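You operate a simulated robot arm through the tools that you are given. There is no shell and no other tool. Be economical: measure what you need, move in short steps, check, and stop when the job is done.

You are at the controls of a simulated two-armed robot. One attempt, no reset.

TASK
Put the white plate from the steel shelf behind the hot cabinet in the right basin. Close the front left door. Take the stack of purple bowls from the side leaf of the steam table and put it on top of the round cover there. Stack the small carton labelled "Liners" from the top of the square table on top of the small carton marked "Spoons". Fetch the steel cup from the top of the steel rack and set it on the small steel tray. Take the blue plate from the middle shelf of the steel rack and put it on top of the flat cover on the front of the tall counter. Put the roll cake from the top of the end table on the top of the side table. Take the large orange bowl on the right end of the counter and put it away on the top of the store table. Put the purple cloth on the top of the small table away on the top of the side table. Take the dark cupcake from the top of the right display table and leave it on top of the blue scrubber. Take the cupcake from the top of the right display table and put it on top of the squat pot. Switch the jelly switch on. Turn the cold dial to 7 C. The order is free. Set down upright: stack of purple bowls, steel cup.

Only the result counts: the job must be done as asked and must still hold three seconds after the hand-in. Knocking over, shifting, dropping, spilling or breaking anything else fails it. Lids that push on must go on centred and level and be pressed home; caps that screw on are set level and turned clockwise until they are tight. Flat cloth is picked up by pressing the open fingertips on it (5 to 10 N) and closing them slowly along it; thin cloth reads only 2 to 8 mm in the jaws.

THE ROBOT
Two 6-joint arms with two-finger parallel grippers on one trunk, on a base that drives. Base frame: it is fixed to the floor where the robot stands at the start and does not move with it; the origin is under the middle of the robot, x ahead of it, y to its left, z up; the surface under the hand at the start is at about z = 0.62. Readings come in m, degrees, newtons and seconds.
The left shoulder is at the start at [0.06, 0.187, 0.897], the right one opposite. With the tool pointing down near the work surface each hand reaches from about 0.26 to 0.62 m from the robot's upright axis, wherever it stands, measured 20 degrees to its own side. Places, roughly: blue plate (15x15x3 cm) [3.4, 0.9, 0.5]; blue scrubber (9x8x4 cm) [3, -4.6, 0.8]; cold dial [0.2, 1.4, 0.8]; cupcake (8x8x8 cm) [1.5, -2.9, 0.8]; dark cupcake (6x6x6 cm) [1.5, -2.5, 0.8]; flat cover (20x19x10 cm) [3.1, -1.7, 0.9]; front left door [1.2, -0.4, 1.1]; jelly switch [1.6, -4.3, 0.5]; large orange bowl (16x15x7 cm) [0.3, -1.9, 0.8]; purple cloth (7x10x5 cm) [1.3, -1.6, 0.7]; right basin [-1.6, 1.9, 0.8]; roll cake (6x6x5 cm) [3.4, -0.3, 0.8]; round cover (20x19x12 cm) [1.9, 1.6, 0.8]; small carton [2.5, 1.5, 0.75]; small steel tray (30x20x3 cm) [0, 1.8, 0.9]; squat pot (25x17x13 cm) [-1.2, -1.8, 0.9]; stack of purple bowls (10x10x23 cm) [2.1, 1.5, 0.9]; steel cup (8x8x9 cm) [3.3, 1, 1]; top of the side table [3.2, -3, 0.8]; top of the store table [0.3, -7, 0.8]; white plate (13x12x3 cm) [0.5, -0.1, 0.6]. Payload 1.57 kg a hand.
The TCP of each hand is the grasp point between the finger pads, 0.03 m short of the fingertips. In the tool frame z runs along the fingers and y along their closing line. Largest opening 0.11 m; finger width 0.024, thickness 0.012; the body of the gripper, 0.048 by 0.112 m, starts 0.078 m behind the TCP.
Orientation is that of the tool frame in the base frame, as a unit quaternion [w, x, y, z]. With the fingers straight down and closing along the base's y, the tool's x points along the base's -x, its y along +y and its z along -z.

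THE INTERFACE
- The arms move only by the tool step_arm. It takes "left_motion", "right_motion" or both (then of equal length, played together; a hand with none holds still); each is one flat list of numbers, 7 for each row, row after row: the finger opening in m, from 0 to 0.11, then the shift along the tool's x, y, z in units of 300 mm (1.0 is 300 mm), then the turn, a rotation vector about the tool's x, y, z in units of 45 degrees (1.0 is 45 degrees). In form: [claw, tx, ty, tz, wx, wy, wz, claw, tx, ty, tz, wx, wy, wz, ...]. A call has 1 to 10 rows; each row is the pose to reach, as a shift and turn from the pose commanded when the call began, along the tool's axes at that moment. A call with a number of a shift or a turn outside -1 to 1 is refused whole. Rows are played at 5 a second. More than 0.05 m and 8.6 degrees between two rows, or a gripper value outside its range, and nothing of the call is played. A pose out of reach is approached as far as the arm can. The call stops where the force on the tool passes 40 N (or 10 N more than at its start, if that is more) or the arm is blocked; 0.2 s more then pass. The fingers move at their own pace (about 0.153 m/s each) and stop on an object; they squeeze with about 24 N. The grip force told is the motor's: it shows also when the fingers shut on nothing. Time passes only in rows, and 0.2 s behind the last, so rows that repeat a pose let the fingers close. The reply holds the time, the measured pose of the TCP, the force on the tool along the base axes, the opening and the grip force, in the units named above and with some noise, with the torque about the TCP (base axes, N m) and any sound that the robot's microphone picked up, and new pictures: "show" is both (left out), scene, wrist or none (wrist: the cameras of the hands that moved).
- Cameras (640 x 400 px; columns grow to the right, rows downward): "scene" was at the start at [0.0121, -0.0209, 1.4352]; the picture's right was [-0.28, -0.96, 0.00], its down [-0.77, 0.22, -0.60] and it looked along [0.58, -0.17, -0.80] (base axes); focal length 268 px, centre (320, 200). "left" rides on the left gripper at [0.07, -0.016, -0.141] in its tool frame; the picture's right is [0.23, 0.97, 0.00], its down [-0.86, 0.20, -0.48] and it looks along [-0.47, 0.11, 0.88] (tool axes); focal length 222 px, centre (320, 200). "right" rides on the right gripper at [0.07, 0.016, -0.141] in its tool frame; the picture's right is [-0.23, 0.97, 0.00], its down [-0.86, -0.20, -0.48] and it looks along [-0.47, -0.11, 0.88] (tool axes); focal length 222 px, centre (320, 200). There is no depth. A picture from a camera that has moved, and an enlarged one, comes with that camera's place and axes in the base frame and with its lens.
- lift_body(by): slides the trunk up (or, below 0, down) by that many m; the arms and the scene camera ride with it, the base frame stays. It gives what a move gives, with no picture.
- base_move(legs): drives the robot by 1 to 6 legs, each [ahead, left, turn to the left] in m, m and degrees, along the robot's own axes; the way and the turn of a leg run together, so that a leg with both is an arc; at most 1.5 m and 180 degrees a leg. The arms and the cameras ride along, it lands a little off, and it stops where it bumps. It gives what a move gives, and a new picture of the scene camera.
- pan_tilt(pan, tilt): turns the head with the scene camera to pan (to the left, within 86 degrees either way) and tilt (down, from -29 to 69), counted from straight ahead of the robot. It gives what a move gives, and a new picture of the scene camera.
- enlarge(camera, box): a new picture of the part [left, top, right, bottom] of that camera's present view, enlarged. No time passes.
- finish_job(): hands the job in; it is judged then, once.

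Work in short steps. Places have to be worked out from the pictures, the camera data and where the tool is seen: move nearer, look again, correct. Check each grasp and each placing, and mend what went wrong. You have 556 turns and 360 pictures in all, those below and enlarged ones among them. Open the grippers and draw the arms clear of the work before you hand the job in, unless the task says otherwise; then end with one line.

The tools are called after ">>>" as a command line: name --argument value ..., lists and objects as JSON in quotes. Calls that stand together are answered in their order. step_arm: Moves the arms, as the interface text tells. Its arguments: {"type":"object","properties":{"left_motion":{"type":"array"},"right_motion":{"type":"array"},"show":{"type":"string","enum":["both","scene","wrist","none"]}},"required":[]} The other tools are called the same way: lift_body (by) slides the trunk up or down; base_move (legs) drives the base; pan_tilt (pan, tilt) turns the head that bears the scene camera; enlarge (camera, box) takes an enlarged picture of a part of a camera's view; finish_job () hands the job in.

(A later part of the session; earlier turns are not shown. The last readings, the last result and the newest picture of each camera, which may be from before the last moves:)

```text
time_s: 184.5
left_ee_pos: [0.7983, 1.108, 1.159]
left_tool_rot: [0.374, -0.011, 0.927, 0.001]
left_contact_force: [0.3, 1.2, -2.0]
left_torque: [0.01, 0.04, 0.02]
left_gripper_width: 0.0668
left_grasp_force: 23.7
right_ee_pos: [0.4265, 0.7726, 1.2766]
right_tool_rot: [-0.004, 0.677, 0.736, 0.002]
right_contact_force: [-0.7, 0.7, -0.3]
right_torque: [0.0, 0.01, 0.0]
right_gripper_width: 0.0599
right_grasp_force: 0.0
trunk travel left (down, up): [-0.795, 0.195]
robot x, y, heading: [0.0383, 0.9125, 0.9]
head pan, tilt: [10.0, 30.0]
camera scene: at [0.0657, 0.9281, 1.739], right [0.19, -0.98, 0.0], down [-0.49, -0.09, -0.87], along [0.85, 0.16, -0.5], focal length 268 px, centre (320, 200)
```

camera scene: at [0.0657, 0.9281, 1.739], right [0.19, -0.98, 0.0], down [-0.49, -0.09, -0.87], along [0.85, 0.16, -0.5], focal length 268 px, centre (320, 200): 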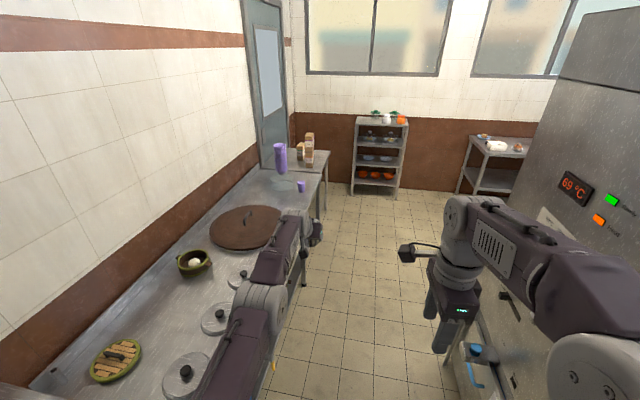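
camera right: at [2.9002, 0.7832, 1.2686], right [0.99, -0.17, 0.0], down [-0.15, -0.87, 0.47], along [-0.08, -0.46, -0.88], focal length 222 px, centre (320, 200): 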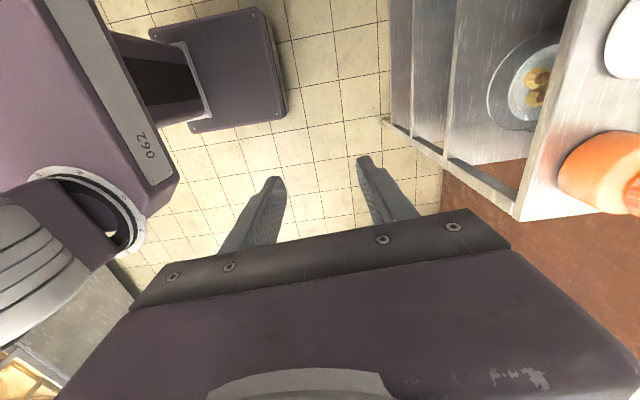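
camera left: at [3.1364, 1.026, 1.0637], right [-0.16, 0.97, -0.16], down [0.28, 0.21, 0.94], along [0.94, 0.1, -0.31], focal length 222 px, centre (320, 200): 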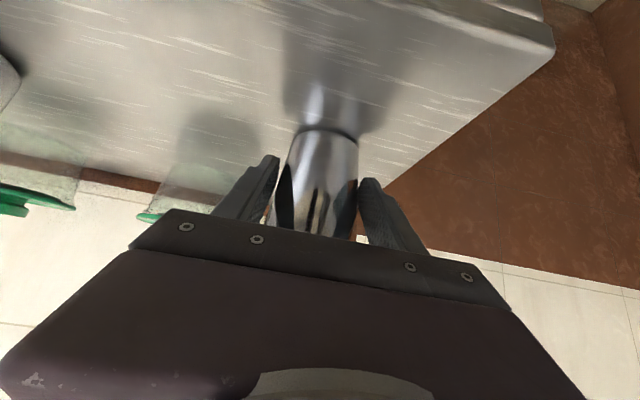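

Now I turn left to face the cold cabinet and look down at the tray.

>>> base_move --legs '[[-0.03, 0, 0], [0, 0, 89]]'

>>> pan_tilt --pan 5 --tilt 40

>>> enlarge --camera "left" --box '[0, 0, 640, 400]'

```text
time_s: 189.1
left_ee_pos: [-0.1727, 1.679, 1.1592]
left_tool_rot: [-0.266, 0.656, -0.656, -0.262]
left_contact_force: [-0.2, -0.6, -1.9]
left_torque: [-0.02, 0.0, -0.01]
left_gripper_width: 0.067
left_grasp_force: 23.8
right_ee_pos: [0.1553, 1.2978, 1.2769]
right_tool_rot: [-0.004, -0.03, 1.0, -0.001]
right_contact_force: [0.2, -0.7, -0.8]
right_torque: [0.01, 0.01, 0.01]
right_gripper_width: 0.0601
right_grasp_force: 0.0
trunk travel left (down, up): [-0.795, 0.195]
robot x, y, heading: [0.004, 0.9087, 89.7]
head pan, tilt: [10.0, 30.0]
camera scene: at [-0.01, 0.9412, 1.739], right [0.99, 0.17, 0.0], down [0.08, -0.49, -0.87], along [-0.14, 0.85, -0.5], focal length 268 px, centre (320, 200)
```

scene: 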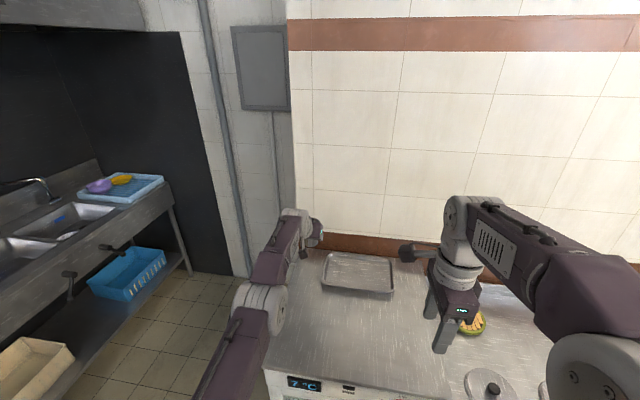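

```text
time_s: 189.8
left_ee_pos: [-0.1724, 1.6792, 1.1586]
left_tool_rot: [-0.267, 0.656, -0.655, -0.262]
left_contact_force: [-0.9, -0.4, -2.3]
left_torque: [-0.06, 0.0, 0.0]
left_gripper_width: 0.0669
left_grasp_force: 24.3
right_ee_pos: [0.154, 1.2976, 1.2765]
right_tool_rot: [-0.005, -0.03, 1.0, -0.001]
right_contact_force: [0.3, 0.3, -1.0]
right_torque: [0.0, 0.03, 0.0]
right_gripper_width: 0.0602
right_grasp_force: 0.1
trunk travel left (down, up): [-0.795, 0.195]
robot x, y, heading: [0.0025, 0.91, 89.7]
head pan, tilt: [5.0, 40.0]
camera scene: at [-0.0021, 0.9368, 1.7237], right [1.0, 0.08, 0.0], down [0.05, -0.64, -0.77], along [-0.06, 0.76, -0.64], focal length 268 px, centre (320, 200)
```

scene: 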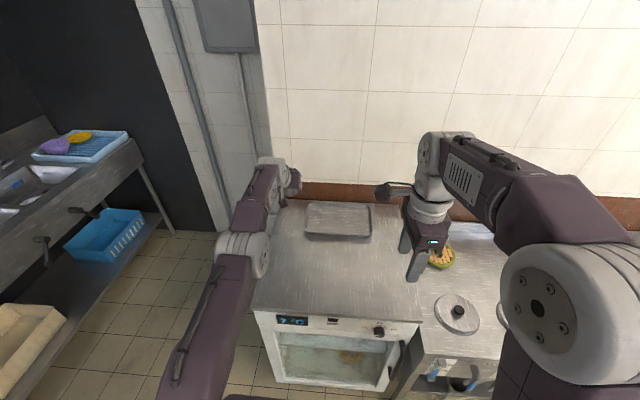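

```text
1.00 times, centred on (320, 200) of left (not enlarged: the box is as wide or as high as the picture)
camera zoom: at [-0.1575, 1.531, 1.2134], right [-0.97, -0.16, -0.16], down [-0.2, 0.28, 0.94], along [-0.1, 0.94, -0.31], focal length 222 px, centre (320, 200)
```

zoom: 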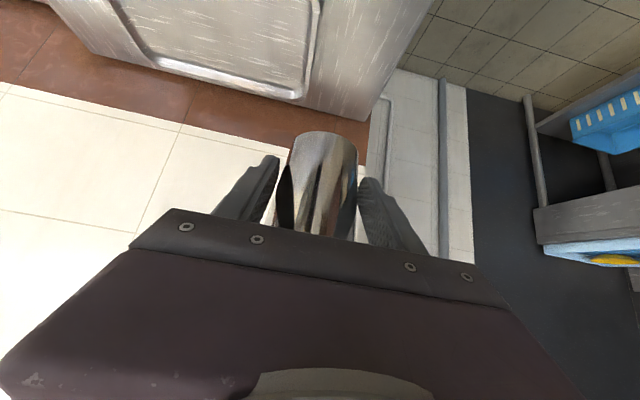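

The display reads 7 °C. The tray spans x -0.12..0.155, y 1.66..1.86. I move the base 0.185 right and 0.045 forward to bring the cup over it.

>>> base_move --legs '[[0.045, -0.185, 0.3]]'

>>> enlarge --camera "scene" --box '[160, 130, 360, 290]'

>>> enlarge --camera "left" --box '[0, 0, 640, 400]'

```text
time_s: 191.4
left_ee_pos: [0.0074, 1.7224, 1.1576]
left_tool_rot: [-0.267, 0.658, -0.654, -0.261]
left_contact_force: [0.7, 0.6, -2.1]
left_torque: [-0.05, -0.02, -0.02]
left_gripper_width: 0.0671
left_grasp_force: 23.8
right_ee_pos: [0.3363, 1.3443, 1.276]
right_tool_rot: [-0.003, -0.031, 1.0, -0.001]
right_contact_force: [-0.4, -0.2, 0.5]
right_torque: [0.03, 0.0, -0.01]
right_gripper_width: 0.0596
right_grasp_force: 0.0
trunk travel left (down, up): [-0.795, 0.195]
robot x, y, heading: [0.1913, 0.9537, 90.1]
head pan, tilt: [5.0, 40.0]
camera scene: at [0.1814, 0.9808, 1.7236], right [1.0, 0.09, 0.0], down [0.06, -0.64, -0.77], along [-0.06, 0.76, -0.64], focal length 268 px, centre (320, 200)
```

scene: 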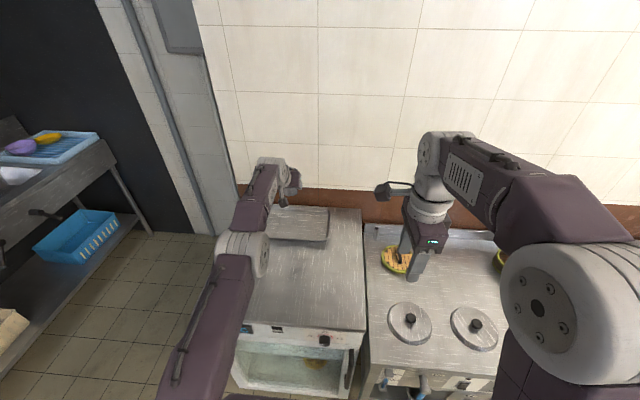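

```text
2.50 times, centred on (260, 210) of scene
camera zoom: at [0.1814, 0.9808, 1.7236], right [1.0, 0.09, 0.0], down [0.06, -0.64, -0.77], along [-0.06, 0.76, -0.64], focal length 671 px, centre (470, 175)
```

zoom: 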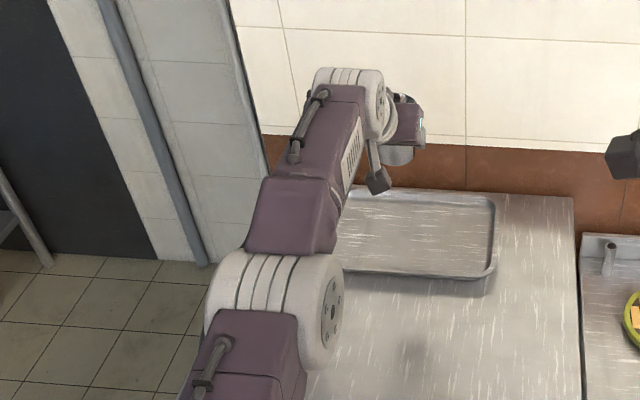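

```text
1.00 times, centred on (320, 200) of left (not enlarged: the box is as wide or as high as the picture)
camera zoom: at [0.0236, 1.5744, 1.2134], right [-0.97, -0.17, -0.17], down [-0.21, 0.28, 0.94], along [-0.11, 0.94, -0.31], focal length 222 px, centre (320, 200)
```

zoom: 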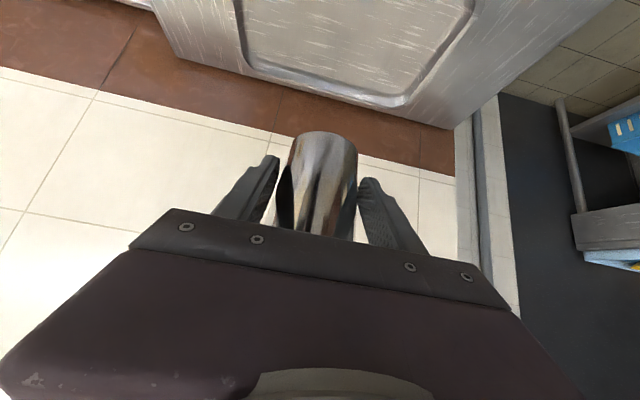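

The cup is above the tray's interior. I nudge forward 1.5 cm and lower by trunk, first 16 cm.

>>> base_move --legs '[[0.015, 0, 0]]'

>>> lift_body --by -0.16

>>> enlarge --camera "left" --box '[0, 0, 640, 400]'

```text
time_s: 192.2
left_ee_pos: [0.0106, 1.7345, 1.1602]
left_tool_rot: [-0.268, 0.656, -0.654, -0.265]
left_contact_force: [0.2, -0.2, -2.0]
left_torque: [-0.03, 0.0, 0.01]
left_gripper_width: 0.0668
left_grasp_force: 24.0
right_ee_pos: [0.3404, 1.3559, 1.2778]
right_tool_rot: [-0.004, -0.032, 0.999, 0.001]
right_contact_force: [0.0, -0.6, 0.9]
right_torque: [0.06, -0.02, 0.03]
right_gripper_width: 0.06
right_grasp_force: 0.0
trunk travel left (down, up): [-0.795, 0.195]
robot x, y, heading: [0.1935, 0.974, 89.7]
head pan, tilt: [5.0, 40.0]
camera scene: at [0.1866, 0.9911, 1.7238], right [1.0, 0.08, 0.0], down [0.05, -0.64, -0.77], along [-0.07, 0.77, -0.64], focal length 268 px, centre (320, 200)
```

scene: 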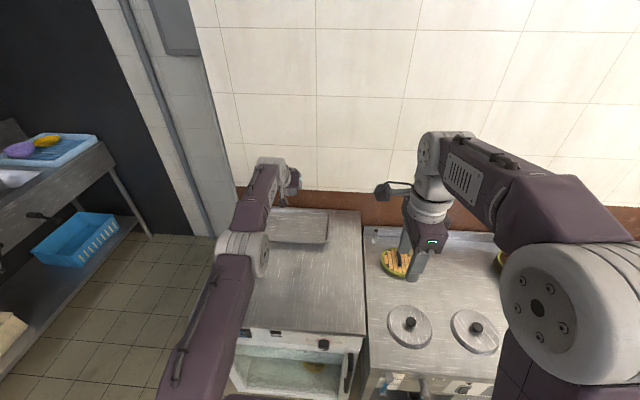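

```text
time_s: 194.0
left_ee_pos: [0.0109, 1.7373, 0.999]
left_tool_rot: [-0.266, 0.658, -0.654, -0.263]
left_contact_force: [-0.3, -0.3, -1.6]
left_torque: [-0.04, -0.01, -0.01]
left_gripper_width: 0.0667
left_grasp_force: 24.4
right_ee_pos: [0.3383, 1.3596, 1.1179]
right_tool_rot: [-0.005, -0.033, 0.999, -0.001]
right_contact_force: [0.2, 0.0, -0.4]
right_torque: [0.0, 0.0, -0.03]
right_gripper_width: 0.0602
right_grasp_force: 0.0
trunk travel left (down, up): [-0.635, 0.355]
robot x, y, heading: [0.1906, 0.9721, 89.9]
head pan, tilt: [5.0, 40.0]
```

```text
1.00 times, centred on (320, 200) of left (not enlarged: the box is as wide or as high as the picture)
camera zoom: at [0.0263, 1.59, 1.0535], right [-0.97, -0.17, -0.16], down [-0.21, 0.28, 0.94], along [-0.11, 0.94, -0.31], focal length 222 px, centre (320, 200)
```

zoom: 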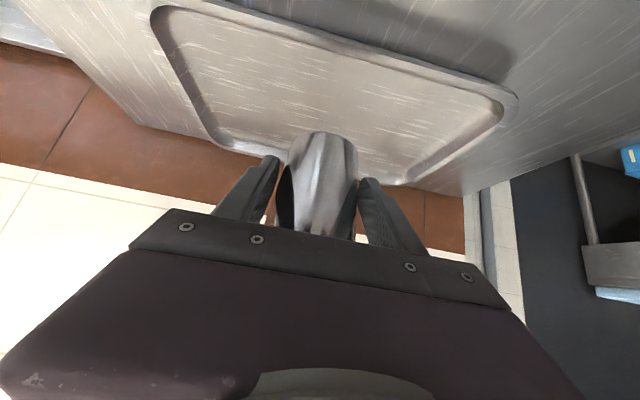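

The landing point projects onto the tray's middle. I lower in small steps to contact.

>>> lift_body --by -0.025

>>> lift_body --by -0.008

>>> lift_body --by -0.006

```text
time_s: 194.7
left_ee_pos: [0.0099, 1.7389, 0.9743]
left_tool_rot: [-0.266, 0.658, -0.654, -0.263]
left_contact_force: [-0.1, 0.3, -1.9]
left_torque: [-0.01, -0.01, 0.02]
left_gripper_width: 0.0672
left_grasp_force: 24.1
right_ee_pos: [0.3384, 1.3591, 1.0914]
right_tool_rot: [-0.005, -0.032, 0.999, -0.002]
right_contact_force: [-0.5, -0.3, -0.3]
right_torque: [0.0, -0.01, 0.01]
right_gripper_width: 0.0602
right_grasp_force: 0.1
trunk travel left (down, up): [-0.61, 0.38]
robot x, y, heading: [0.1882, 0.9738, 89.8]
head pan, tilt: [5.0, 40.0]
```

```text
time_s: 195.3
left_ee_pos: [0.01, 1.7378, 0.9663]
left_tool_rot: [-0.266, 0.658, -0.654, -0.263]
left_contact_force: [0.9, -0.1, -1.5]
left_torque: [-0.02, 0.0, 0.01]
left_gripper_width: 0.0667
left_grasp_force: 24.3
right_ee_pos: [0.3396, 1.3601, 1.084]
right_tool_rot: [-0.006, -0.033, 0.999, -0.001]
right_contact_force: [-0.3, -0.9, -0.6]
right_torque: [-0.02, -0.01, -0.02]
right_gripper_width: 0.0599
right_grasp_force: 0.0
trunk travel left (down, up): [-0.602, 0.388]
robot x, y, heading: [0.1941, 0.9698, 89.8]
head pan, tilt: [5.0, 40.0]
```

```text
time_s: 195.8
left_ee_pos: [0.0086, 1.738, 0.9595]
left_tool_rot: [-0.266, 0.658, -0.653, -0.263]
left_contact_force: [-0.3, -0.3, -3.0]
left_torque: [-0.02, 0.02, 0.02]
left_gripper_width: 0.0666
left_grasp_force: 24.0
right_ee_pos: [0.3404, 1.3595, 1.0785]
right_tool_rot: [-0.005, -0.033, 0.999, -0.001]
right_contact_force: [0.0, 0.4, -0.1]
right_torque: [-0.01, 0.04, 0.02]
right_gripper_width: 0.0602
right_grasp_force: 0.1
trunk travel left (down, up): [-0.596, 0.394]
robot x, y, heading: [0.1915, 0.9735, 90.0]
head pan, tilt: [5.0, 40.0]
```

>>> lift_body --by -0.007

>>> lift_body --by -0.006

>>> lift_body --by -0.006

>>> enlarge --camera "left" --box '[200, 50, 460, 250]'

```text
time_s: 196.4
left_ee_pos: [0.0099, 1.7374, 0.9523]
left_tool_rot: [-0.265, 0.658, -0.654, -0.263]
left_contact_force: [-1.0, -0.1, -2.2]
left_torque: [-0.01, -0.02, 0.0]
left_gripper_width: 0.0669
left_grasp_force: 24.5
right_ee_pos: [0.34, 1.3598, 1.071]
right_tool_rot: [-0.004, -0.032, 0.999, -0.001]
right_contact_force: [-0.4, 0.3, 0.0]
right_torque: [0.04, -0.01, 0.0]
right_gripper_width: 0.06
right_grasp_force: 0.0
trunk travel left (down, up): [-0.589, 0.401]
robot x, y, heading: [0.1896, 0.9718, 89.8]
head pan, tilt: [5.0, 40.0]
```

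```text
time_s: 196.9
left_ee_pos: [0.0096, 1.7386, 0.9468]
left_tool_rot: [-0.266, 0.658, -0.654, -0.263]
left_contact_force: [-0.1, 0.1, -3.1]
left_torque: [-0.01, -0.01, -0.01]
left_gripper_width: 0.0668
left_grasp_force: 23.8
right_ee_pos: [0.3393, 1.3601, 1.0647]
right_tool_rot: [-0.005, -0.032, 0.999, -0.001]
right_contact_force: [0.4, -0.5, -0.8]
right_torque: [-0.06, 0.02, -0.01]
right_gripper_width: 0.06
right_grasp_force: 0.0
trunk travel left (down, up): [-0.583, 0.407]
robot x, y, heading: [0.1891, 0.9746, 90.1]
head pan, tilt: [5.0, 40.0]
```

```text
time_s: 197.5
left_ee_pos: [0.0097, 1.7381, 0.9403]
left_tool_rot: [-0.266, 0.658, -0.654, -0.263]
left_contact_force: [0.4, -0.8, -1.3]
left_torque: [-0.04, -0.04, 0.01]
left_gripper_width: 0.0669
left_grasp_force: 24.3
right_ee_pos: [0.3387, 1.3594, 1.058]
right_tool_rot: [-0.004, -0.032, 0.999, -0.001]
right_contact_force: [-0.5, 0.1, 0.0]
right_torque: [0.0, 0.0, 0.03]
right_gripper_width: 0.0601
right_grasp_force: 0.0
trunk travel left (down, up): [-0.577, 0.413]
robot x, y, heading: [0.192, 0.972, 89.8]
head pan, tilt: [5.0, 40.0]
```

```text
2.00 times, centred on (330, 150) of left
camera zoom: at [0.0263, 1.59, 0.9954], right [-0.97, -0.17, -0.16], down [-0.21, 0.28, 0.94], along [-0.11, 0.94, -0.31], focal length 444 px, centre (300, 300)
```

zoom: 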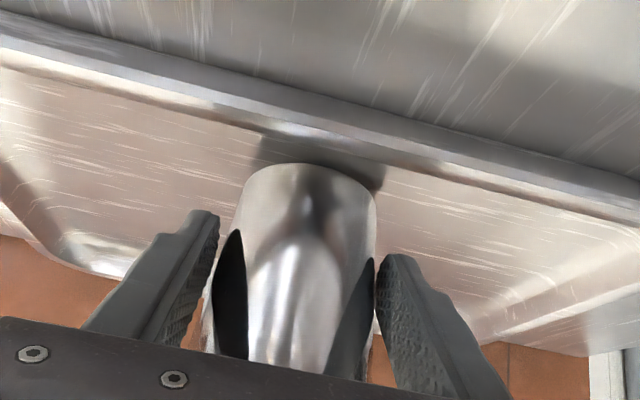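

The cup's front edge is close to the tray's front rim, so I move 2.5 cm further in before lowering.

>>> base_move --legs '[[0.025, 0, 0]]'

>>> lift_body --by -0.006

>>> lift_body --by -0.006

>>> enlarge --camera "left" --box '[200, 50, 460, 250]'

```text
time_s: 198.3
left_ee_pos: [0.0105, 1.761, 0.9407]
left_tool_rot: [-0.266, 0.658, -0.653, -0.264]
left_contact_force: [-0.6, 0.1, -1.5]
left_torque: [-0.02, 0.0, 0.01]
left_gripper_width: 0.0668
left_grasp_force: 24.0
right_ee_pos: [0.3389, 1.3829, 1.0592]
right_tool_rot: [-0.004, -0.033, 0.999, 0.0]
right_contact_force: [0.6, 0.2, 0.7]
right_torque: [-0.02, 0.0, 0.0]
right_gripper_width: 0.06
right_grasp_force: 0.0
trunk travel left (down, up): [-0.577, 0.413]
robot x, y, heading: [0.1924, 0.9942, 89.8]
head pan, tilt: [5.0, 40.0]
camera scene: at [0.1852, 1.0196, 1.5057], right [1.0, 0.09, 0.0], down [0.05, -0.64, -0.77], along [-0.07, 0.76, -0.64], focal length 268 px, centre (320, 200)
```

scene: 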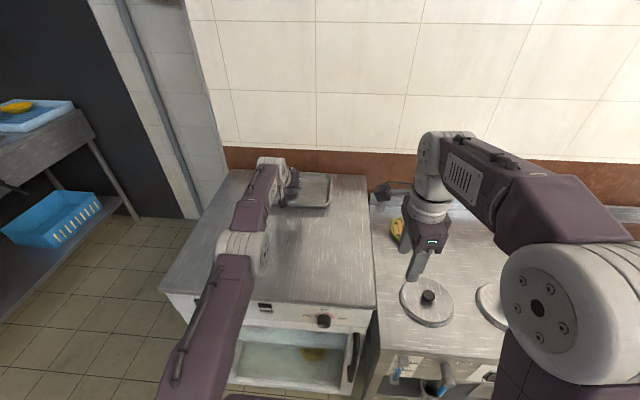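

```text
time_s: 198.8
left_ee_pos: [0.0101, 1.7611, 0.9357]
left_tool_rot: [-0.267, 0.658, -0.653, -0.264]
left_contact_force: [0.0, -2.9, 5.9]
left_torque: [-0.17, -0.08, -0.03]
left_gripper_width: 0.0669
left_grasp_force: 24.1
right_ee_pos: [0.3399, 1.3827, 1.0544]
right_tool_rot: [-0.004, -0.033, 0.999, 0.001]
right_contact_force: [0.5, 0.4, 0.7]
right_torque: [0.04, 0.0, 0.0]
right_gripper_width: 0.0601
right_grasp_force: 0.1
trunk travel left (down, up): [-0.571, 0.419]
robot x, y, heading: [0.1898, 0.9983, 90.1]
head pan, tilt: [5.0, 40.0]
```

```text
time_s: 199.4
left_ee_pos: [0.0109, 1.7609, 0.9331]
left_tool_rot: [-0.268, 0.657, -0.653, -0.265]
left_contact_force: [-0.5, -0.5, 15.6]
left_torque: [0.43, 0.03, -0.01]
left_gripper_width: 0.0668
left_grasp_force: 24.1
right_ee_pos: [0.3395, 1.381, 1.0476]
right_tool_rot: [-0.004, -0.033, 0.999, 0.001]
right_contact_force: [0.1, -0.8, 0.2]
right_torque: [0.0, 0.0, 0.02]
right_gripper_width: 0.0599
right_grasp_force: 0.0
trunk travel left (down, up): [-0.565, 0.425]
robot x, y, heading: [0.1949, 0.9941, 90.0]
head pan, tilt: [5.0, 40.0]
```

```text
2.00 times, centred on (330, 150) of left
camera zoom: at [0.0264, 1.6121, 0.9866], right [-0.97, -0.17, -0.16], down [-0.21, 0.28, 0.94], along [-0.11, 0.95, -0.3], focal length 444 px, centre (300, 300)
```

zoom: 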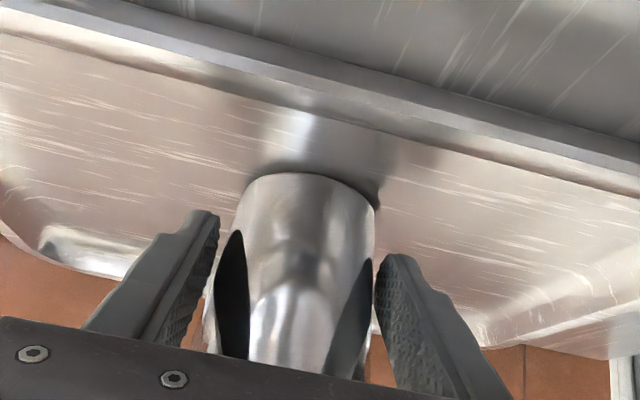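

Firm contact on the tray floor. I relieve, open, and retreat backward-up along the fingers.

>>> lift_body --by 0.005

>>> step_arm --left_motion '[0.08, 0, 0, 0, 0, 0, 0, 0.1, 0, 0, 0, 0, 0, 0, 0.11, 0, 0, -0.1, 0, 0, 0, 0.11, 0, 0, -0.22, 0, 0, 0, 0.11, 0, 0, -0.36, 0, 0, 0, 0.11, 0, 0, -0.5, 0, 0, 0]' --show "wrist"

```text
time_s: 199.9
left_ee_pos: [0.0102, 1.7613, 0.9341]
left_tool_rot: [-0.265, 0.658, -0.654, -0.262]
left_contact_force: [-0.9, 0.0, 5.9]
left_torque: [0.29, 0.02, 0.02]
left_gripper_width: 0.0658
left_grasp_force: 24.0
right_ee_pos: [0.3379, 1.3831, 1.0525]
right_tool_rot: [-0.005, -0.033, 0.999, 0.0]
right_contact_force: [-1.0, 0.2, -0.8]
right_torque: [-0.02, 0.02, 0.0]
right_gripper_width: 0.0599
right_grasp_force: 0.1
trunk travel left (down, up): [-0.57, 0.42]
robot x, y, heading: [0.1911, 0.9948, 89.8]
head pan, tilt: [5.0, 40.0]
```

```text
time_s: 201.3
left_ee_pos: [0.0082, 1.6578, 1.0436]
left_tool_rot: [-0.266, 0.658, -0.653, -0.264]
left_contact_force: [0.5, -1.2, -0.5]
left_torque: [0.04, 0.01, 0.01]
left_gripper_width: 0.1102
left_grasp_force: 0.1
right_ee_pos: [0.3382, 1.382, 1.0535]
right_tool_rot: [-0.005, -0.034, 0.999, -0.001]
right_contact_force: [-0.2, -0.2, 0.8]
right_torque: [0.03, -0.01, 0.03]
right_gripper_width: 0.06
right_grasp_force: 0.1
trunk travel left (down, up): [-0.57, 0.42]
robot x, y, heading: [0.1944, 0.9952, 90.1]
head pan, tilt: [5.0, 40.0]
camera left: at [0.0246, 1.5102, 1.0977], right [-0.97, -0.17, -0.16], down [-0.21, 0.28, 0.94], along [-0.11, 0.94, -0.31], focal length 222 px, centre (320, 200)
```

left: 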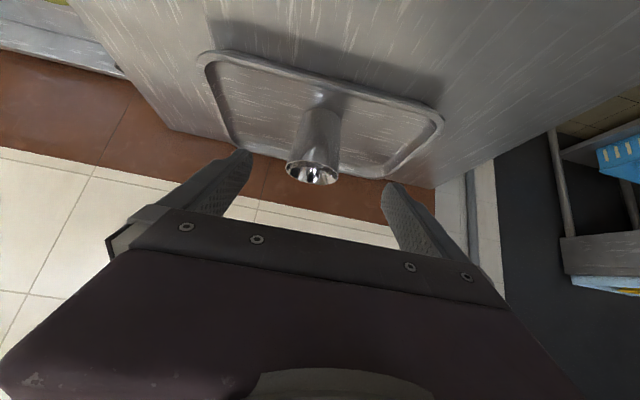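

The cup stands upright on the small tray. I fold the left hand back to its downward pose, then drive back to the rack for the blue plate.

>>> step_arm --left_motion '[0.11, 0.06, 0.014, -0.103, 0, 0.143, 0, 0.11, 0.14, 0.028, -0.206, 0, 0.286, 0, 0.11, 0.22, 0.042, -0.31, 0, 0.429, 0, 0.11, 0.29, 0.056, -0.41, 0, 0.571, 0, 0.11, 0.365, 0.07, -0.515, 0, 0.714, 0, 0.11, 0.44, 0.085, -0.62, 0, 0.857, 0, 0.11, 0.51, 0.1, -0.72, 0, 1.0, 0]' --show "none"

>>> base_move --legs '[[-0.08, 0, 0], [0, 0, -90], [1.0, 0, 0], [1.0, 0, 0], [0.3, -0.05, 0]]'

```text
time_s: 202.9
left_ee_pos: [-0.0217, 1.4003, 1.0902]
left_tool_rot: [0.005, 0.708, -0.706, 0.01]
left_contact_force: [-0.6, 0.2, -0.9]
left_torque: [0.01, -0.02, 0.04]
left_gripper_width: 0.1102
left_grasp_force: 0.1
right_ee_pos: [0.3385, 1.3817, 1.0521]
right_tool_rot: [-0.004, -0.033, 0.999, 0.0]
right_contact_force: [-0.4, 0.0, 0.4]
right_torque: [-0.02, 0.01, -0.04]
right_gripper_width: 0.0602
right_grasp_force: 0.0
trunk travel left (down, up): [-0.57, 0.42]
robot x, y, heading: [0.1937, 0.9982, 89.7]
head pan, tilt: [5.0, 40.0]
```

```text
time_s: 219.2
left_ee_pos: [2.9404, 1.1759, 1.0904]
left_tool_rot: [-0.01, -0.023, 1.0, -0.004]
left_contact_force: [0.7, -0.2, 0.3]
left_torque: [0.01, 0.0, -0.01]
left_gripper_width: 0.11
left_grasp_force: 0.0
right_ee_pos: [2.9396, 0.8144, 1.0503]
right_tool_rot: [-0.004, 0.668, 0.744, 0.002]
right_contact_force: [-0.2, 0.1, -0.4]
right_torque: [0.02, 0.02, 0.01]
right_gripper_width: 0.06
right_grasp_force: 0.1
trunk travel left (down, up): [-0.57, 0.42]
robot x, y, heading: [2.5469, 0.945, 2.6]
head pan, tilt: [5.0, 40.0]
camera scene: at [2.5696, 0.954, 1.4986], right [0.13, -0.99, 0.0], down [-0.64, -0.08, -0.77], along [0.76, 0.1, -0.64], focal length 268 px, centre (320, 200)
```

scene: 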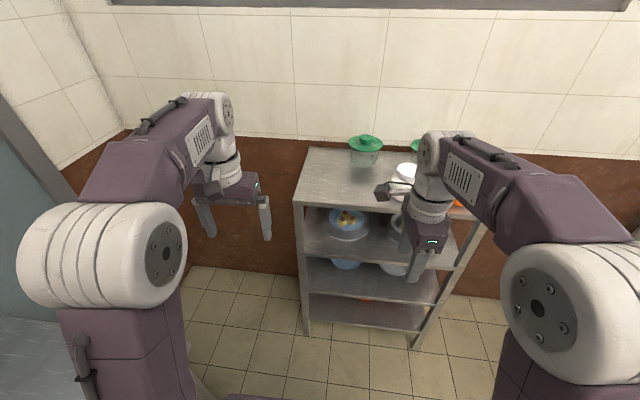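

The plate's shelf is at z≈0.47, the one above at 0.72; the plate near (3.37, 0.91). I back off a bit, lower the trunk, and pitch the right hand 60° forward to slide it in.

>>> base_move --legs '[[-0.15, 0.06, -2.6]]'

>>> lift_body --by -0.38

>>> step_arm --right_motion '[0.06, 0, 0.05, 0, -0.167, 0, 0, 0.06, 0, 0.1, 0, -0.333, 0, 0, 0.06, 0, 0.15, 0, -0.5, 0, 0, 0.06, 0, 0.2, 0, -0.667, 0, 0, 0.06, 0, 0.25, 0, -0.833, 0, 0, 0.06, 0, 0.3, 0, -1.0, 0, 0]' --show "none"

>>> step_arm --right_motion '[0.06, 0, 0.05, 0.05, -0.12, 0, 0, 0.06, 0, 0.1, 0.1, -0.24, 0, 0, 0.06, 0, 0.13, 0.16, -0.333, 0, 0]' --show "both"

```text
time_s: 220.6
left_ee_pos: [2.7986, 1.2132, 1.0902]
left_tool_rot: [-0.01, 0.0, 1.0, -0.004]
left_contact_force: [0.2, 0.4, 0.7]
left_torque: [0.02, -0.03, 0.01]
left_gripper_width: 0.1101
left_grasp_force: 0.1
right_ee_pos: [2.7818, 0.854, 1.0521]
right_tool_rot: [-0.004, 0.684, 0.729, 0.002]
right_contact_force: [-0.8, 0.3, 1.3]
right_torque: [0.0, -0.05, -0.02]
right_gripper_width: 0.0601
right_grasp_force: 0.1
trunk travel left (down, up): [-0.57, 0.42]
robot x, y, heading: [2.3953, 1.0008, -0.3]
head pan, tilt: [5.0, 40.0]
camera scene: at [2.4195, 1.0086, 1.4986], right [0.08, -1.0, 0.0], down [-0.64, -0.05, -0.77], along [0.76, 0.06, -0.64], focal length 268 px, centre (320, 200)
```

scene: 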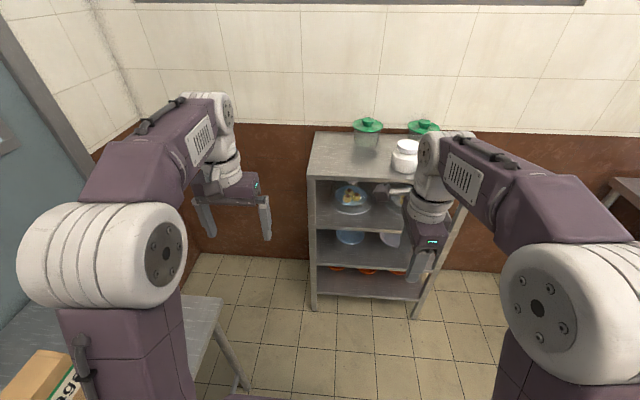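

```text
time_s: 224.3
left_ee_pos: [2.7988, 1.2147, 0.7106]
left_tool_rot: [-0.01, -0.002, 1.0, -0.004]
left_contact_force: [-0.1, 0.1, -0.2]
left_torque: [-0.03, 0.01, -0.02]
left_gripper_width: 0.1099
left_grasp_force: 0.1
right_ee_pos: [2.7817, 0.8538, 0.6721]
right_tool_rot: [-0.004, 0.684, 0.729, 0.002]
right_contact_force: [0.6, 0.1, 0.3]
right_torque: [0.01, 0.02, 0.0]
right_gripper_width: 0.0598
right_grasp_force: 0.1
trunk travel left (down, up): [-0.19, 0.8]
robot x, y, heading: [2.3928, 1.0014, -0.2]
head pan, tilt: [5.0, 40.0]
```

```text
time_s: 225.7
left_ee_pos: [2.7997, 1.2127, 0.7096]
left_tool_rot: [-0.01, 0.001, 1.0, -0.003]
left_contact_force: [-0.1, 0.3, -0.4]
left_torque: [0.0, -0.03, -0.01]
left_gripper_width: 0.1099
left_grasp_force: 0.0
right_ee_pos: [2.8714, 0.8587, 0.6739]
right_tool_rot: [0.259, 0.634, 0.672, 0.281]
right_contact_force: [0.5, -0.3, -1.6]
right_torque: [-0.01, 0.02, 0.01]
right_gripper_width: 0.0596
right_grasp_force: 0.1
trunk travel left (down, up): [-0.19, 0.8]
robot x, y, heading: [2.3936, 1.0029, -0.2]
head pan, tilt: [5.0, 40.0]
```

```text
time_s: 226.5
left_ee_pos: [2.7994, 1.214, 0.7102]
left_tool_rot: [-0.01, 0.0, 1.0, -0.003]
left_contact_force: [-1.2, 0.0, 0.7]
left_torque: [0.01, 0.04, 0.01]
left_gripper_width: 0.1102
left_grasp_force: 0.1
right_ee_pos: [2.9057, 0.8922, 0.6804]
right_tool_rot: [0.276, 0.596, 0.663, 0.36]
right_contact_force: [-0.5, -0.4, -0.1]
right_torque: [0.03, 0.01, 0.0]
right_gripper_width: 0.06
right_grasp_force: 0.1
right hand out of reach, approached as far as the arm can: row 2, 3
trunk travel left (down, up): [-0.19, 0.8]
robot x, y, heading: [2.3929, 1.0002, -0.4]
head pan, tilt: [5.0, 40.0]
camera scene: at [2.4205, 1.0083, 1.1186], right [0.08, -1.0, 0.0], down [-0.64, -0.05, -0.77], along [0.76, 0.06, -0.64], focal length 268 px, centre (320, 200)
camera right: at [2.7923, 0.9409, 0.781], right [0.61, -0.19, 0.77], down [-0.38, -0.92, 0.07], along [0.7, -0.33, -0.63], focal length 222 px, centre (320, 200)
```

scene: 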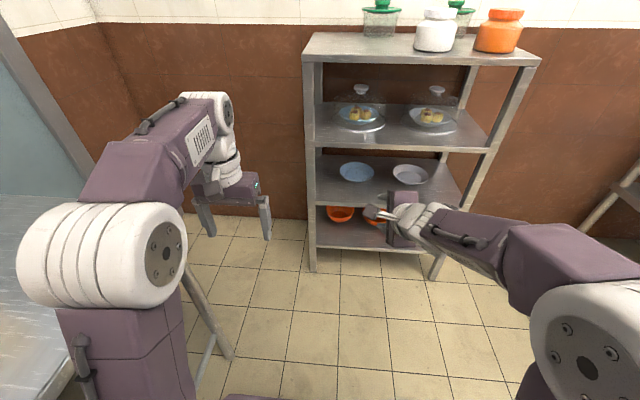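
right: 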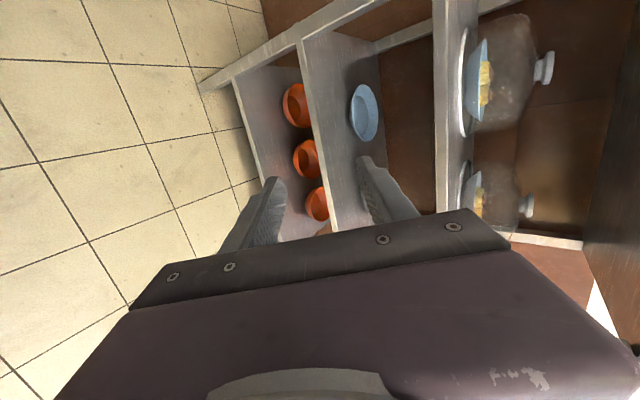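

The hand came too close to the shoulder and twisted. I extend it forward to (3.10, 0.92, 0.62) with the proper 60° pitch.

>>> step_arm --right_motion '[0.06, -0.002, 0.045, 0.13, -0.03, -0.04, 0.006, 0.06, -0.004, 0.09, 0.26, -0.06, -0.08, 0.012, 0.06, -0.006, 0.135, 0.39, -0.09, -0.12, 0.018, 0.06, -0.008, 0.18, 0.52, -0.115, -0.155, 0.024, 0.06, -0.01, 0.224, 0.645, -0.142, -0.191, 0.029]' --show "wrist"

```text
time_s: 227.7
left_ee_pos: [2.7999, 1.2133, 0.7105]
left_tool_rot: [-0.009, -0.001, 1.0, -0.003]
left_contact_force: [-0.3, -0.4, 0.2]
left_torque: [0.0, -0.03, -0.01]
left_gripper_width: 0.1098
left_grasp_force: 0.1
right_ee_pos: [3.1327, 0.8727, 0.6267]
right_tool_rot: [0.414, 0.608, 0.575, 0.358]
right_contact_force: [0.2, -0.4, 0.3]
right_torque: [0.03, 0.0, -0.03]
right_gripper_width: 0.0597
right_grasp_force: 0.1
right hand out of reach, approached as far as the arm can: row 1
trunk travel left (down, up): [-0.19, 0.8]
robot x, y, heading: [2.3944, 1.0012, -0.3]
head pan, tilt: [5.0, 40.0]
camera right: at [3.0149, 0.9551, 0.6955], right [0.37, -0.22, 0.9], down [-0.59, -0.81, 0.04], along [0.72, -0.54, -0.43], focal length 222 px, centre (320, 200)
```

right: 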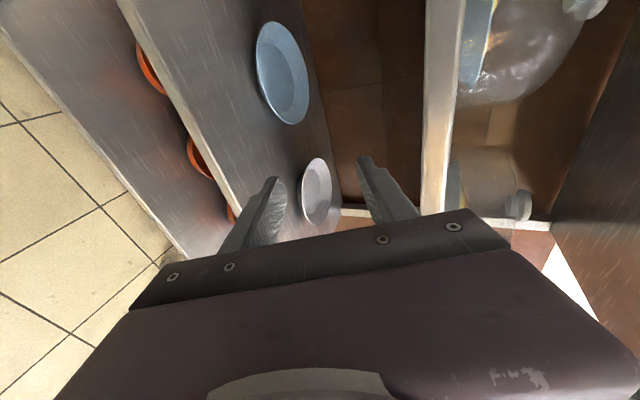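

I see the blue plate clearly. I correct the orientation and go to the pre-grasp point 10 cm behind the rim.

>>> step_arm --right_motion '[0.04, 0.066, -0.04, 0.08, 0.046, 0.039, 0, 0.04, 0.132, -0.08, 0.165, 0.092, 0.078, 0, 0.04, 0.198, -0.12, 0.247, 0.139, 0.117, 0]' --show "wrist"

```text
time_s: 228.5
left_ee_pos: [2.8001, 1.2142, 0.7106]
left_tool_rot: [-0.009, 0.0, 1.0, -0.004]
left_contact_force: [0.7, -0.5, -0.5]
left_torque: [0.02, -0.02, 0.0]
left_gripper_width: 0.1101
left_grasp_force: 0.0
right_ee_pos: [3.1883, 0.9239, 0.5617]
right_tool_rot: [0.354, 0.613, 0.612, 0.354]
right_contact_force: [-0.8, -0.1, -1.1]
right_torque: [0.0, 0.0, -0.01]
right_gripper_width: 0.0399
right_grasp_force: 0.1
trunk travel left (down, up): [-0.19, 0.8]
robot x, y, heading: [2.3934, 1.0038, -0.3]
head pan, tilt: [5.0, 40.0]
camera right: at [3.0743, 0.9934, 0.6471], right [0.49, -0.23, 0.84], down [-0.51, -0.86, 0.07], along [0.71, -0.46, -0.53], focal length 222 px, centre (320, 200)
```

right: 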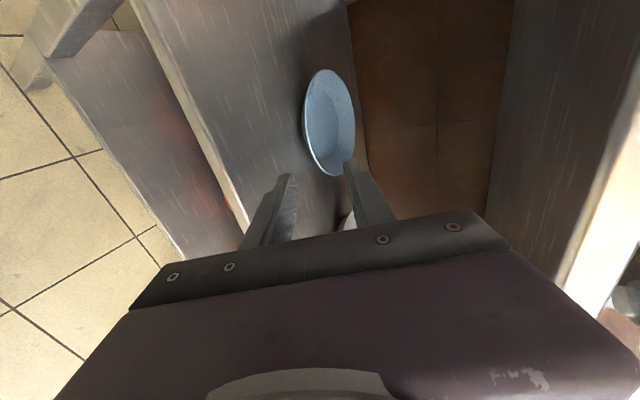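

Orientation is right. From five rim points, the plate is at (3.342, 0.938), radius ≈0.07. The arm is near full stretch, so I retract 12 cm horizontally and advance the base by the same.

>>> step_arm --right_motion '[0.03, 0.016, -0.067, -0.115, 0, 0, 0, 0.03, 0.032, -0.133, -0.23, 0, 0, 0, 0.03, 0.047, -0.2, -0.346, 0, 0, 0]' --show "none"

>>> base_move --legs '[[0.12, 0, 0]]'

>>> enlarge --camera "right" --box '[0, 0, 640, 400]'

```text
time_s: 229.3
left_ee_pos: [2.7998, 1.213, 0.7104]
left_tool_rot: [-0.009, -0.001, 1.0, -0.003]
left_contact_force: [-1.4, -0.1, 0.7]
left_torque: [0.01, 0.0, 0.03]
left_gripper_width: 0.1099
left_grasp_force: 0.1
right_ee_pos: [3.0704, 0.9384, 0.5596]
right_tool_rot: [0.353, 0.612, 0.612, 0.355]
right_contact_force: [-0.2, -0.1, -1.1]
right_torque: [0.01, -0.03, 0.01]
right_gripper_width: 0.03
right_grasp_force: 0.0
trunk travel left (down, up): [-0.19, 0.8]
robot x, y, heading: [2.3921, 1.0014, -0.4]
head pan, tilt: [5.0, 40.0]
```

```text
time_s: 230.6
left_ee_pos: [2.9238, 1.2134, 0.711]
left_tool_rot: [-0.009, 0.0, 1.0, -0.004]
left_contact_force: [0.4, 0.2, 0.8]
left_torque: [-0.02, -0.01, -0.01]
left_gripper_width: 0.11
left_grasp_force: 0.0
right_ee_pos: [3.1947, 0.9379, 0.5604]
right_tool_rot: [0.354, 0.612, 0.612, 0.354]
right_contact_force: [-0.1, -0.1, 0.4]
right_torque: [0.0, 0.01, -0.01]
right_gripper_width: 0.0301
right_grasp_force: 0.1
trunk travel left (down, up): [-0.19, 0.8]
robot x, y, heading: [2.5194, 0.9999, -0.5]
head pan, tilt: [5.0, 40.0]
camera scene: at [2.5441, 1.0078, 1.1186], right [0.08, -1.0, 0.0], down [-0.64, -0.05, -0.77], along [0.76, 0.06, -0.64], focal length 268 px, centre (320, 200)
```

scene: 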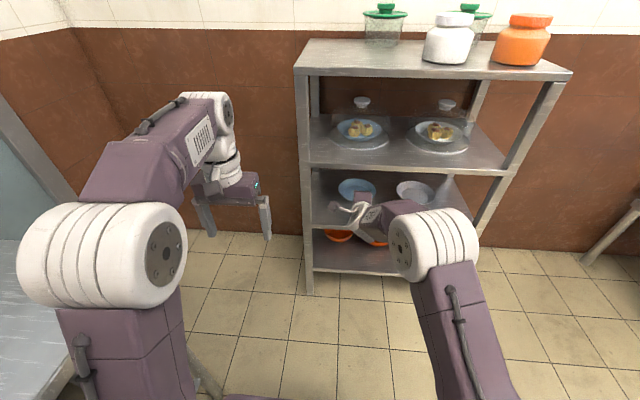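

```text
1.00 times, centred on (320, 200) of right (not enlarged: the box is as wide or as high as the picture)
camera zoom: at [3.0799, 1.0076, 0.6449], right [0.49, -0.23, 0.84], down [-0.51, -0.85, 0.06], along [0.71, -0.47, -0.53], focal length 222 px, centre (320, 200)
```

zoom: 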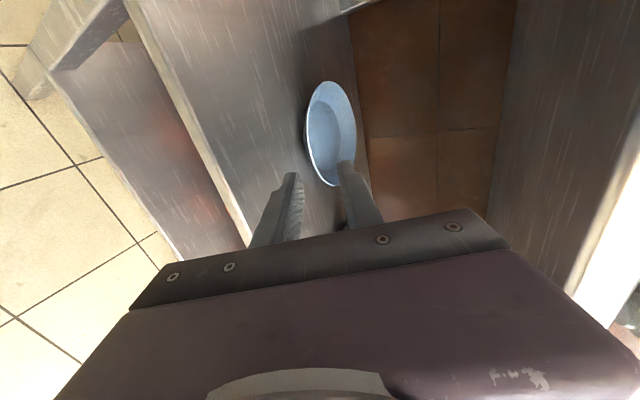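

Ready. I slide in along the fingers two thirds of the way and look.

>>> step_arm --right_motion '[0.035, 0, -0.006, 0.1, 0, 0, 0, 0.035, 0, -0.012, 0.19, 0, 0, 0]' --show "wrist"

```text
time_s: 231.2
left_ee_pos: [2.9235, 1.2121, 0.7108]
left_tool_rot: [-0.01, 0.0, 1.0, -0.004]
left_contact_force: [0.0, 0.4, -0.5]
left_torque: [0.02, 0.01, 0.01]
left_gripper_width: 0.1099
left_grasp_force: 0.0
right_ee_pos: [3.2426, 0.9389, 0.5293]
right_tool_rot: [0.354, 0.612, 0.612, 0.355]
right_contact_force: [0.6, 0.8, -0.3]
right_torque: [-0.02, 0.02, -0.02]
right_gripper_width: 0.035
right_grasp_force: 0.0
trunk travel left (down, up): [-0.19, 0.8]
robot x, y, heading: [2.52, 0.9997, -0.4]
head pan, tilt: [5.0, 40.0]
camera right: at [3.1275, 1.0069, 0.6147], right [0.49, -0.23, 0.84], down [-0.51, -0.85, 0.06], along [0.71, -0.47, -0.53], focal length 222 px, centre (320, 200)
```

right: 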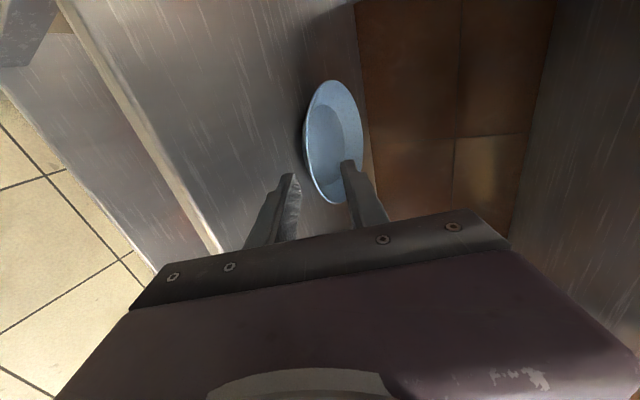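

Rim front is at x≈3.277. I drop the hand 1.5 cm so the lower finger passes under the rim, then move in horizontally.

>>> step_arm --right_motion '[0.035, 0.01, -0.043, 0.025, 0, 0, 0, 0.035, 0.01, -0.03, 0.055, 0, 0, 0, 0.035, 0.01, -0.015, 0.083, 0, 0, 0, 0.035, 0.01, -0.002, 0.109, 0, 0, 0]' --show "wrist"

```text
time_s: 232.2
left_ee_pos: [2.9236, 1.2126, 0.7102]
left_tool_rot: [-0.009, 0.0, 1.0, -0.003]
left_contact_force: [-0.2, 0.9, -0.3]
left_torque: [0.0, -0.01, 0.02]
left_gripper_width: 0.11
left_grasp_force: 0.0
right_ee_pos: [3.2707, 0.9402, 0.5123]
right_tool_rot: [0.353, 0.612, 0.612, 0.355]
right_contact_force: [1.1, 0.7, 0.3]
right_torque: [-0.01, 0.0, 0.01]
right_gripper_width: 0.0352
right_grasp_force: 0.0
trunk travel left (down, up): [-0.19, 0.8]
robot x, y, heading: [2.5177, 1.0, -0.6]
head pan, tilt: [5.0, 40.0]
camera right: at [3.1559, 1.0098, 0.597], right [0.49, -0.23, 0.84], down [-0.51, -0.85, 0.06], along [0.71, -0.47, -0.53], focal length 222 px, centre (320, 200)
```

right: 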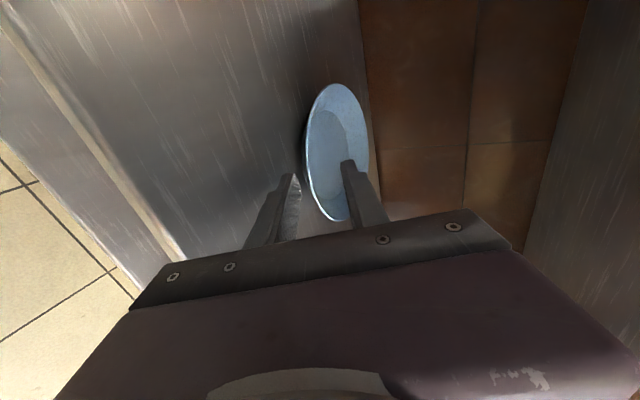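

No contact; I go 1.2 cm further and close.

>>> step_arm --right_motion '[0.035, 0, 0.02, 0.035, 0, 0, 0, 0.02, 0, 0.02, 0.035, 0, 0, 0, 0.0, 0, 0.02, 0.035, 0, 0, 0, 0.0, 0, 0.02, 0.035, 0, 0, 0]' --show "wrist"

```text
time_s: 233.2
left_ee_pos: [2.9247, 1.211, 0.711]
left_tool_rot: [-0.01, -0.001, 1.0, -0.004]
left_contact_force: [0.0, 0.6, 0.2]
left_torque: [-0.05, -0.04, 0.0]
left_gripper_width: 0.1102
left_grasp_force: 0.0
right_ee_pos: [3.2822, 0.9405, 0.5116]
right_tool_rot: [0.354, 0.612, 0.611, 0.355]
right_contact_force: [-0.5, 0.0, -1.1]
right_torque: [0.02, 0.06, -0.06]
right_gripper_width: 0.0029
right_grasp_force: 23.9
trunk travel left (down, up): [-0.19, 0.8]
robot x, y, heading: [2.5199, 0.9983, -0.3]
head pan, tilt: [5.0, 40.0]
camera right: at [3.1683, 1.0105, 0.5967], right [0.49, -0.23, 0.84], down [-0.51, -0.85, 0.06], along [0.71, -0.47, -0.53], focal length 222 px, centre (320, 200)
```

right: 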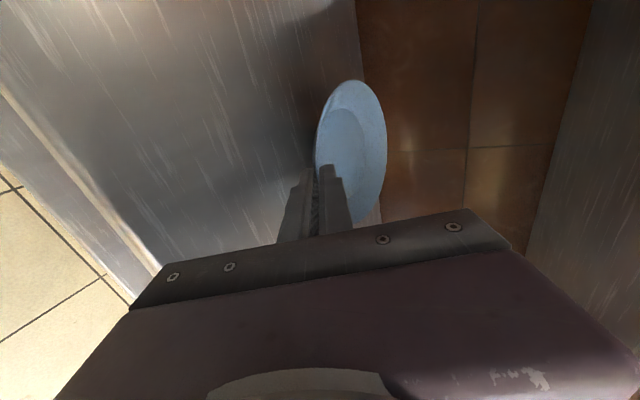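

Gripped (3 mm rim). I lift 3 cm and pull straight back with the base.

>>> step_arm --right_motion '[0.0, 0, 0.043, -0.025, 0, 0, 0, 0.0, 0, 0.087, -0.05, 0, 0, 0, 0.0, 0, 0.116, -0.067, 0, 0, 0]' --show "wrist"

>>> base_move --legs '[[-0.35, 0, 0]]'

```text
time_s: 233.9
left_ee_pos: [2.9241, 1.2129, 0.7104]
left_tool_rot: [-0.009, 0.0, 1.0, -0.003]
left_contact_force: [-0.5, -0.1, -0.8]
left_torque: [-0.02, 0.0, 0.01]
left_gripper_width: 0.1098
left_grasp_force: 0.1
right_ee_pos: [3.2813, 0.9399, 0.5526]
right_tool_rot: [0.353, 0.612, 0.612, 0.354]
right_contact_force: [-1.2, 0.6, -1.2]
right_torque: [0.02, 0.1, -0.01]
right_gripper_width: 0.0032
right_grasp_force: 24.3
trunk travel left (down, up): [-0.19, 0.8]
robot x, y, heading: [2.5189, 0.9987, -0.5]
head pan, tilt: [5.0, 40.0]
camera right: at [3.1669, 1.0102, 0.638], right [0.49, -0.23, 0.84], down [-0.51, -0.85, 0.06], along [0.71, -0.47, -0.53], focal length 222 px, centre (320, 200)
```

right: 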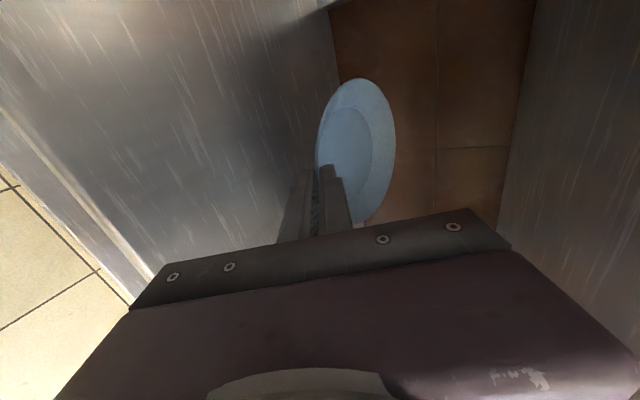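

```text
time_s: 236.2
left_ee_pos: [2.5783, 1.2127, 0.711]
left_tool_rot: [-0.01, 0.002, 1.0, -0.004]
left_contact_force: [0.4, -0.8, -0.9]
left_torque: [0.01, -0.02, 0.01]
left_gripper_width: 0.11
left_grasp_force: 0.1
right_ee_pos: [2.9356, 0.9412, 0.5529]
right_tool_rot: [0.354, 0.613, 0.611, 0.354]
right_contact_force: [1.1, 0.2, -0.3]
right_torque: [0.02, 0.09, -0.02]
right_gripper_width: 0.0031
right_grasp_force: 24.4
trunk travel left (down, up): [-0.19, 0.8]
robot x, y, heading: [2.1754, 1.0022, -0.5]
head pan, tilt: [5.0, 40.0]
camera scene: at [2.1975, 1.0104, 1.1187], right [0.08, -1.0, 0.0], down [-0.64, -0.05, -0.77], along [0.76, 0.06, -0.64], focal length 268 px, centre (320, 200)
```

scene: 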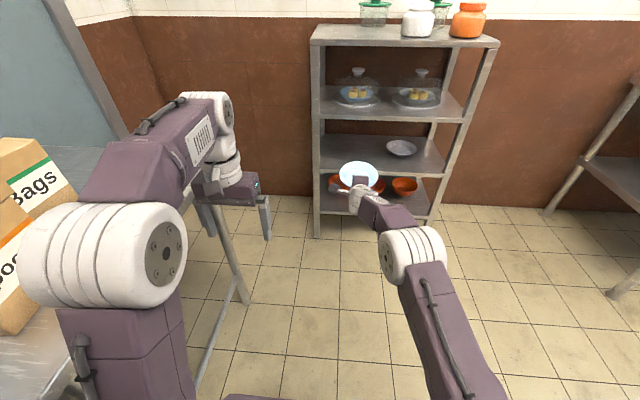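

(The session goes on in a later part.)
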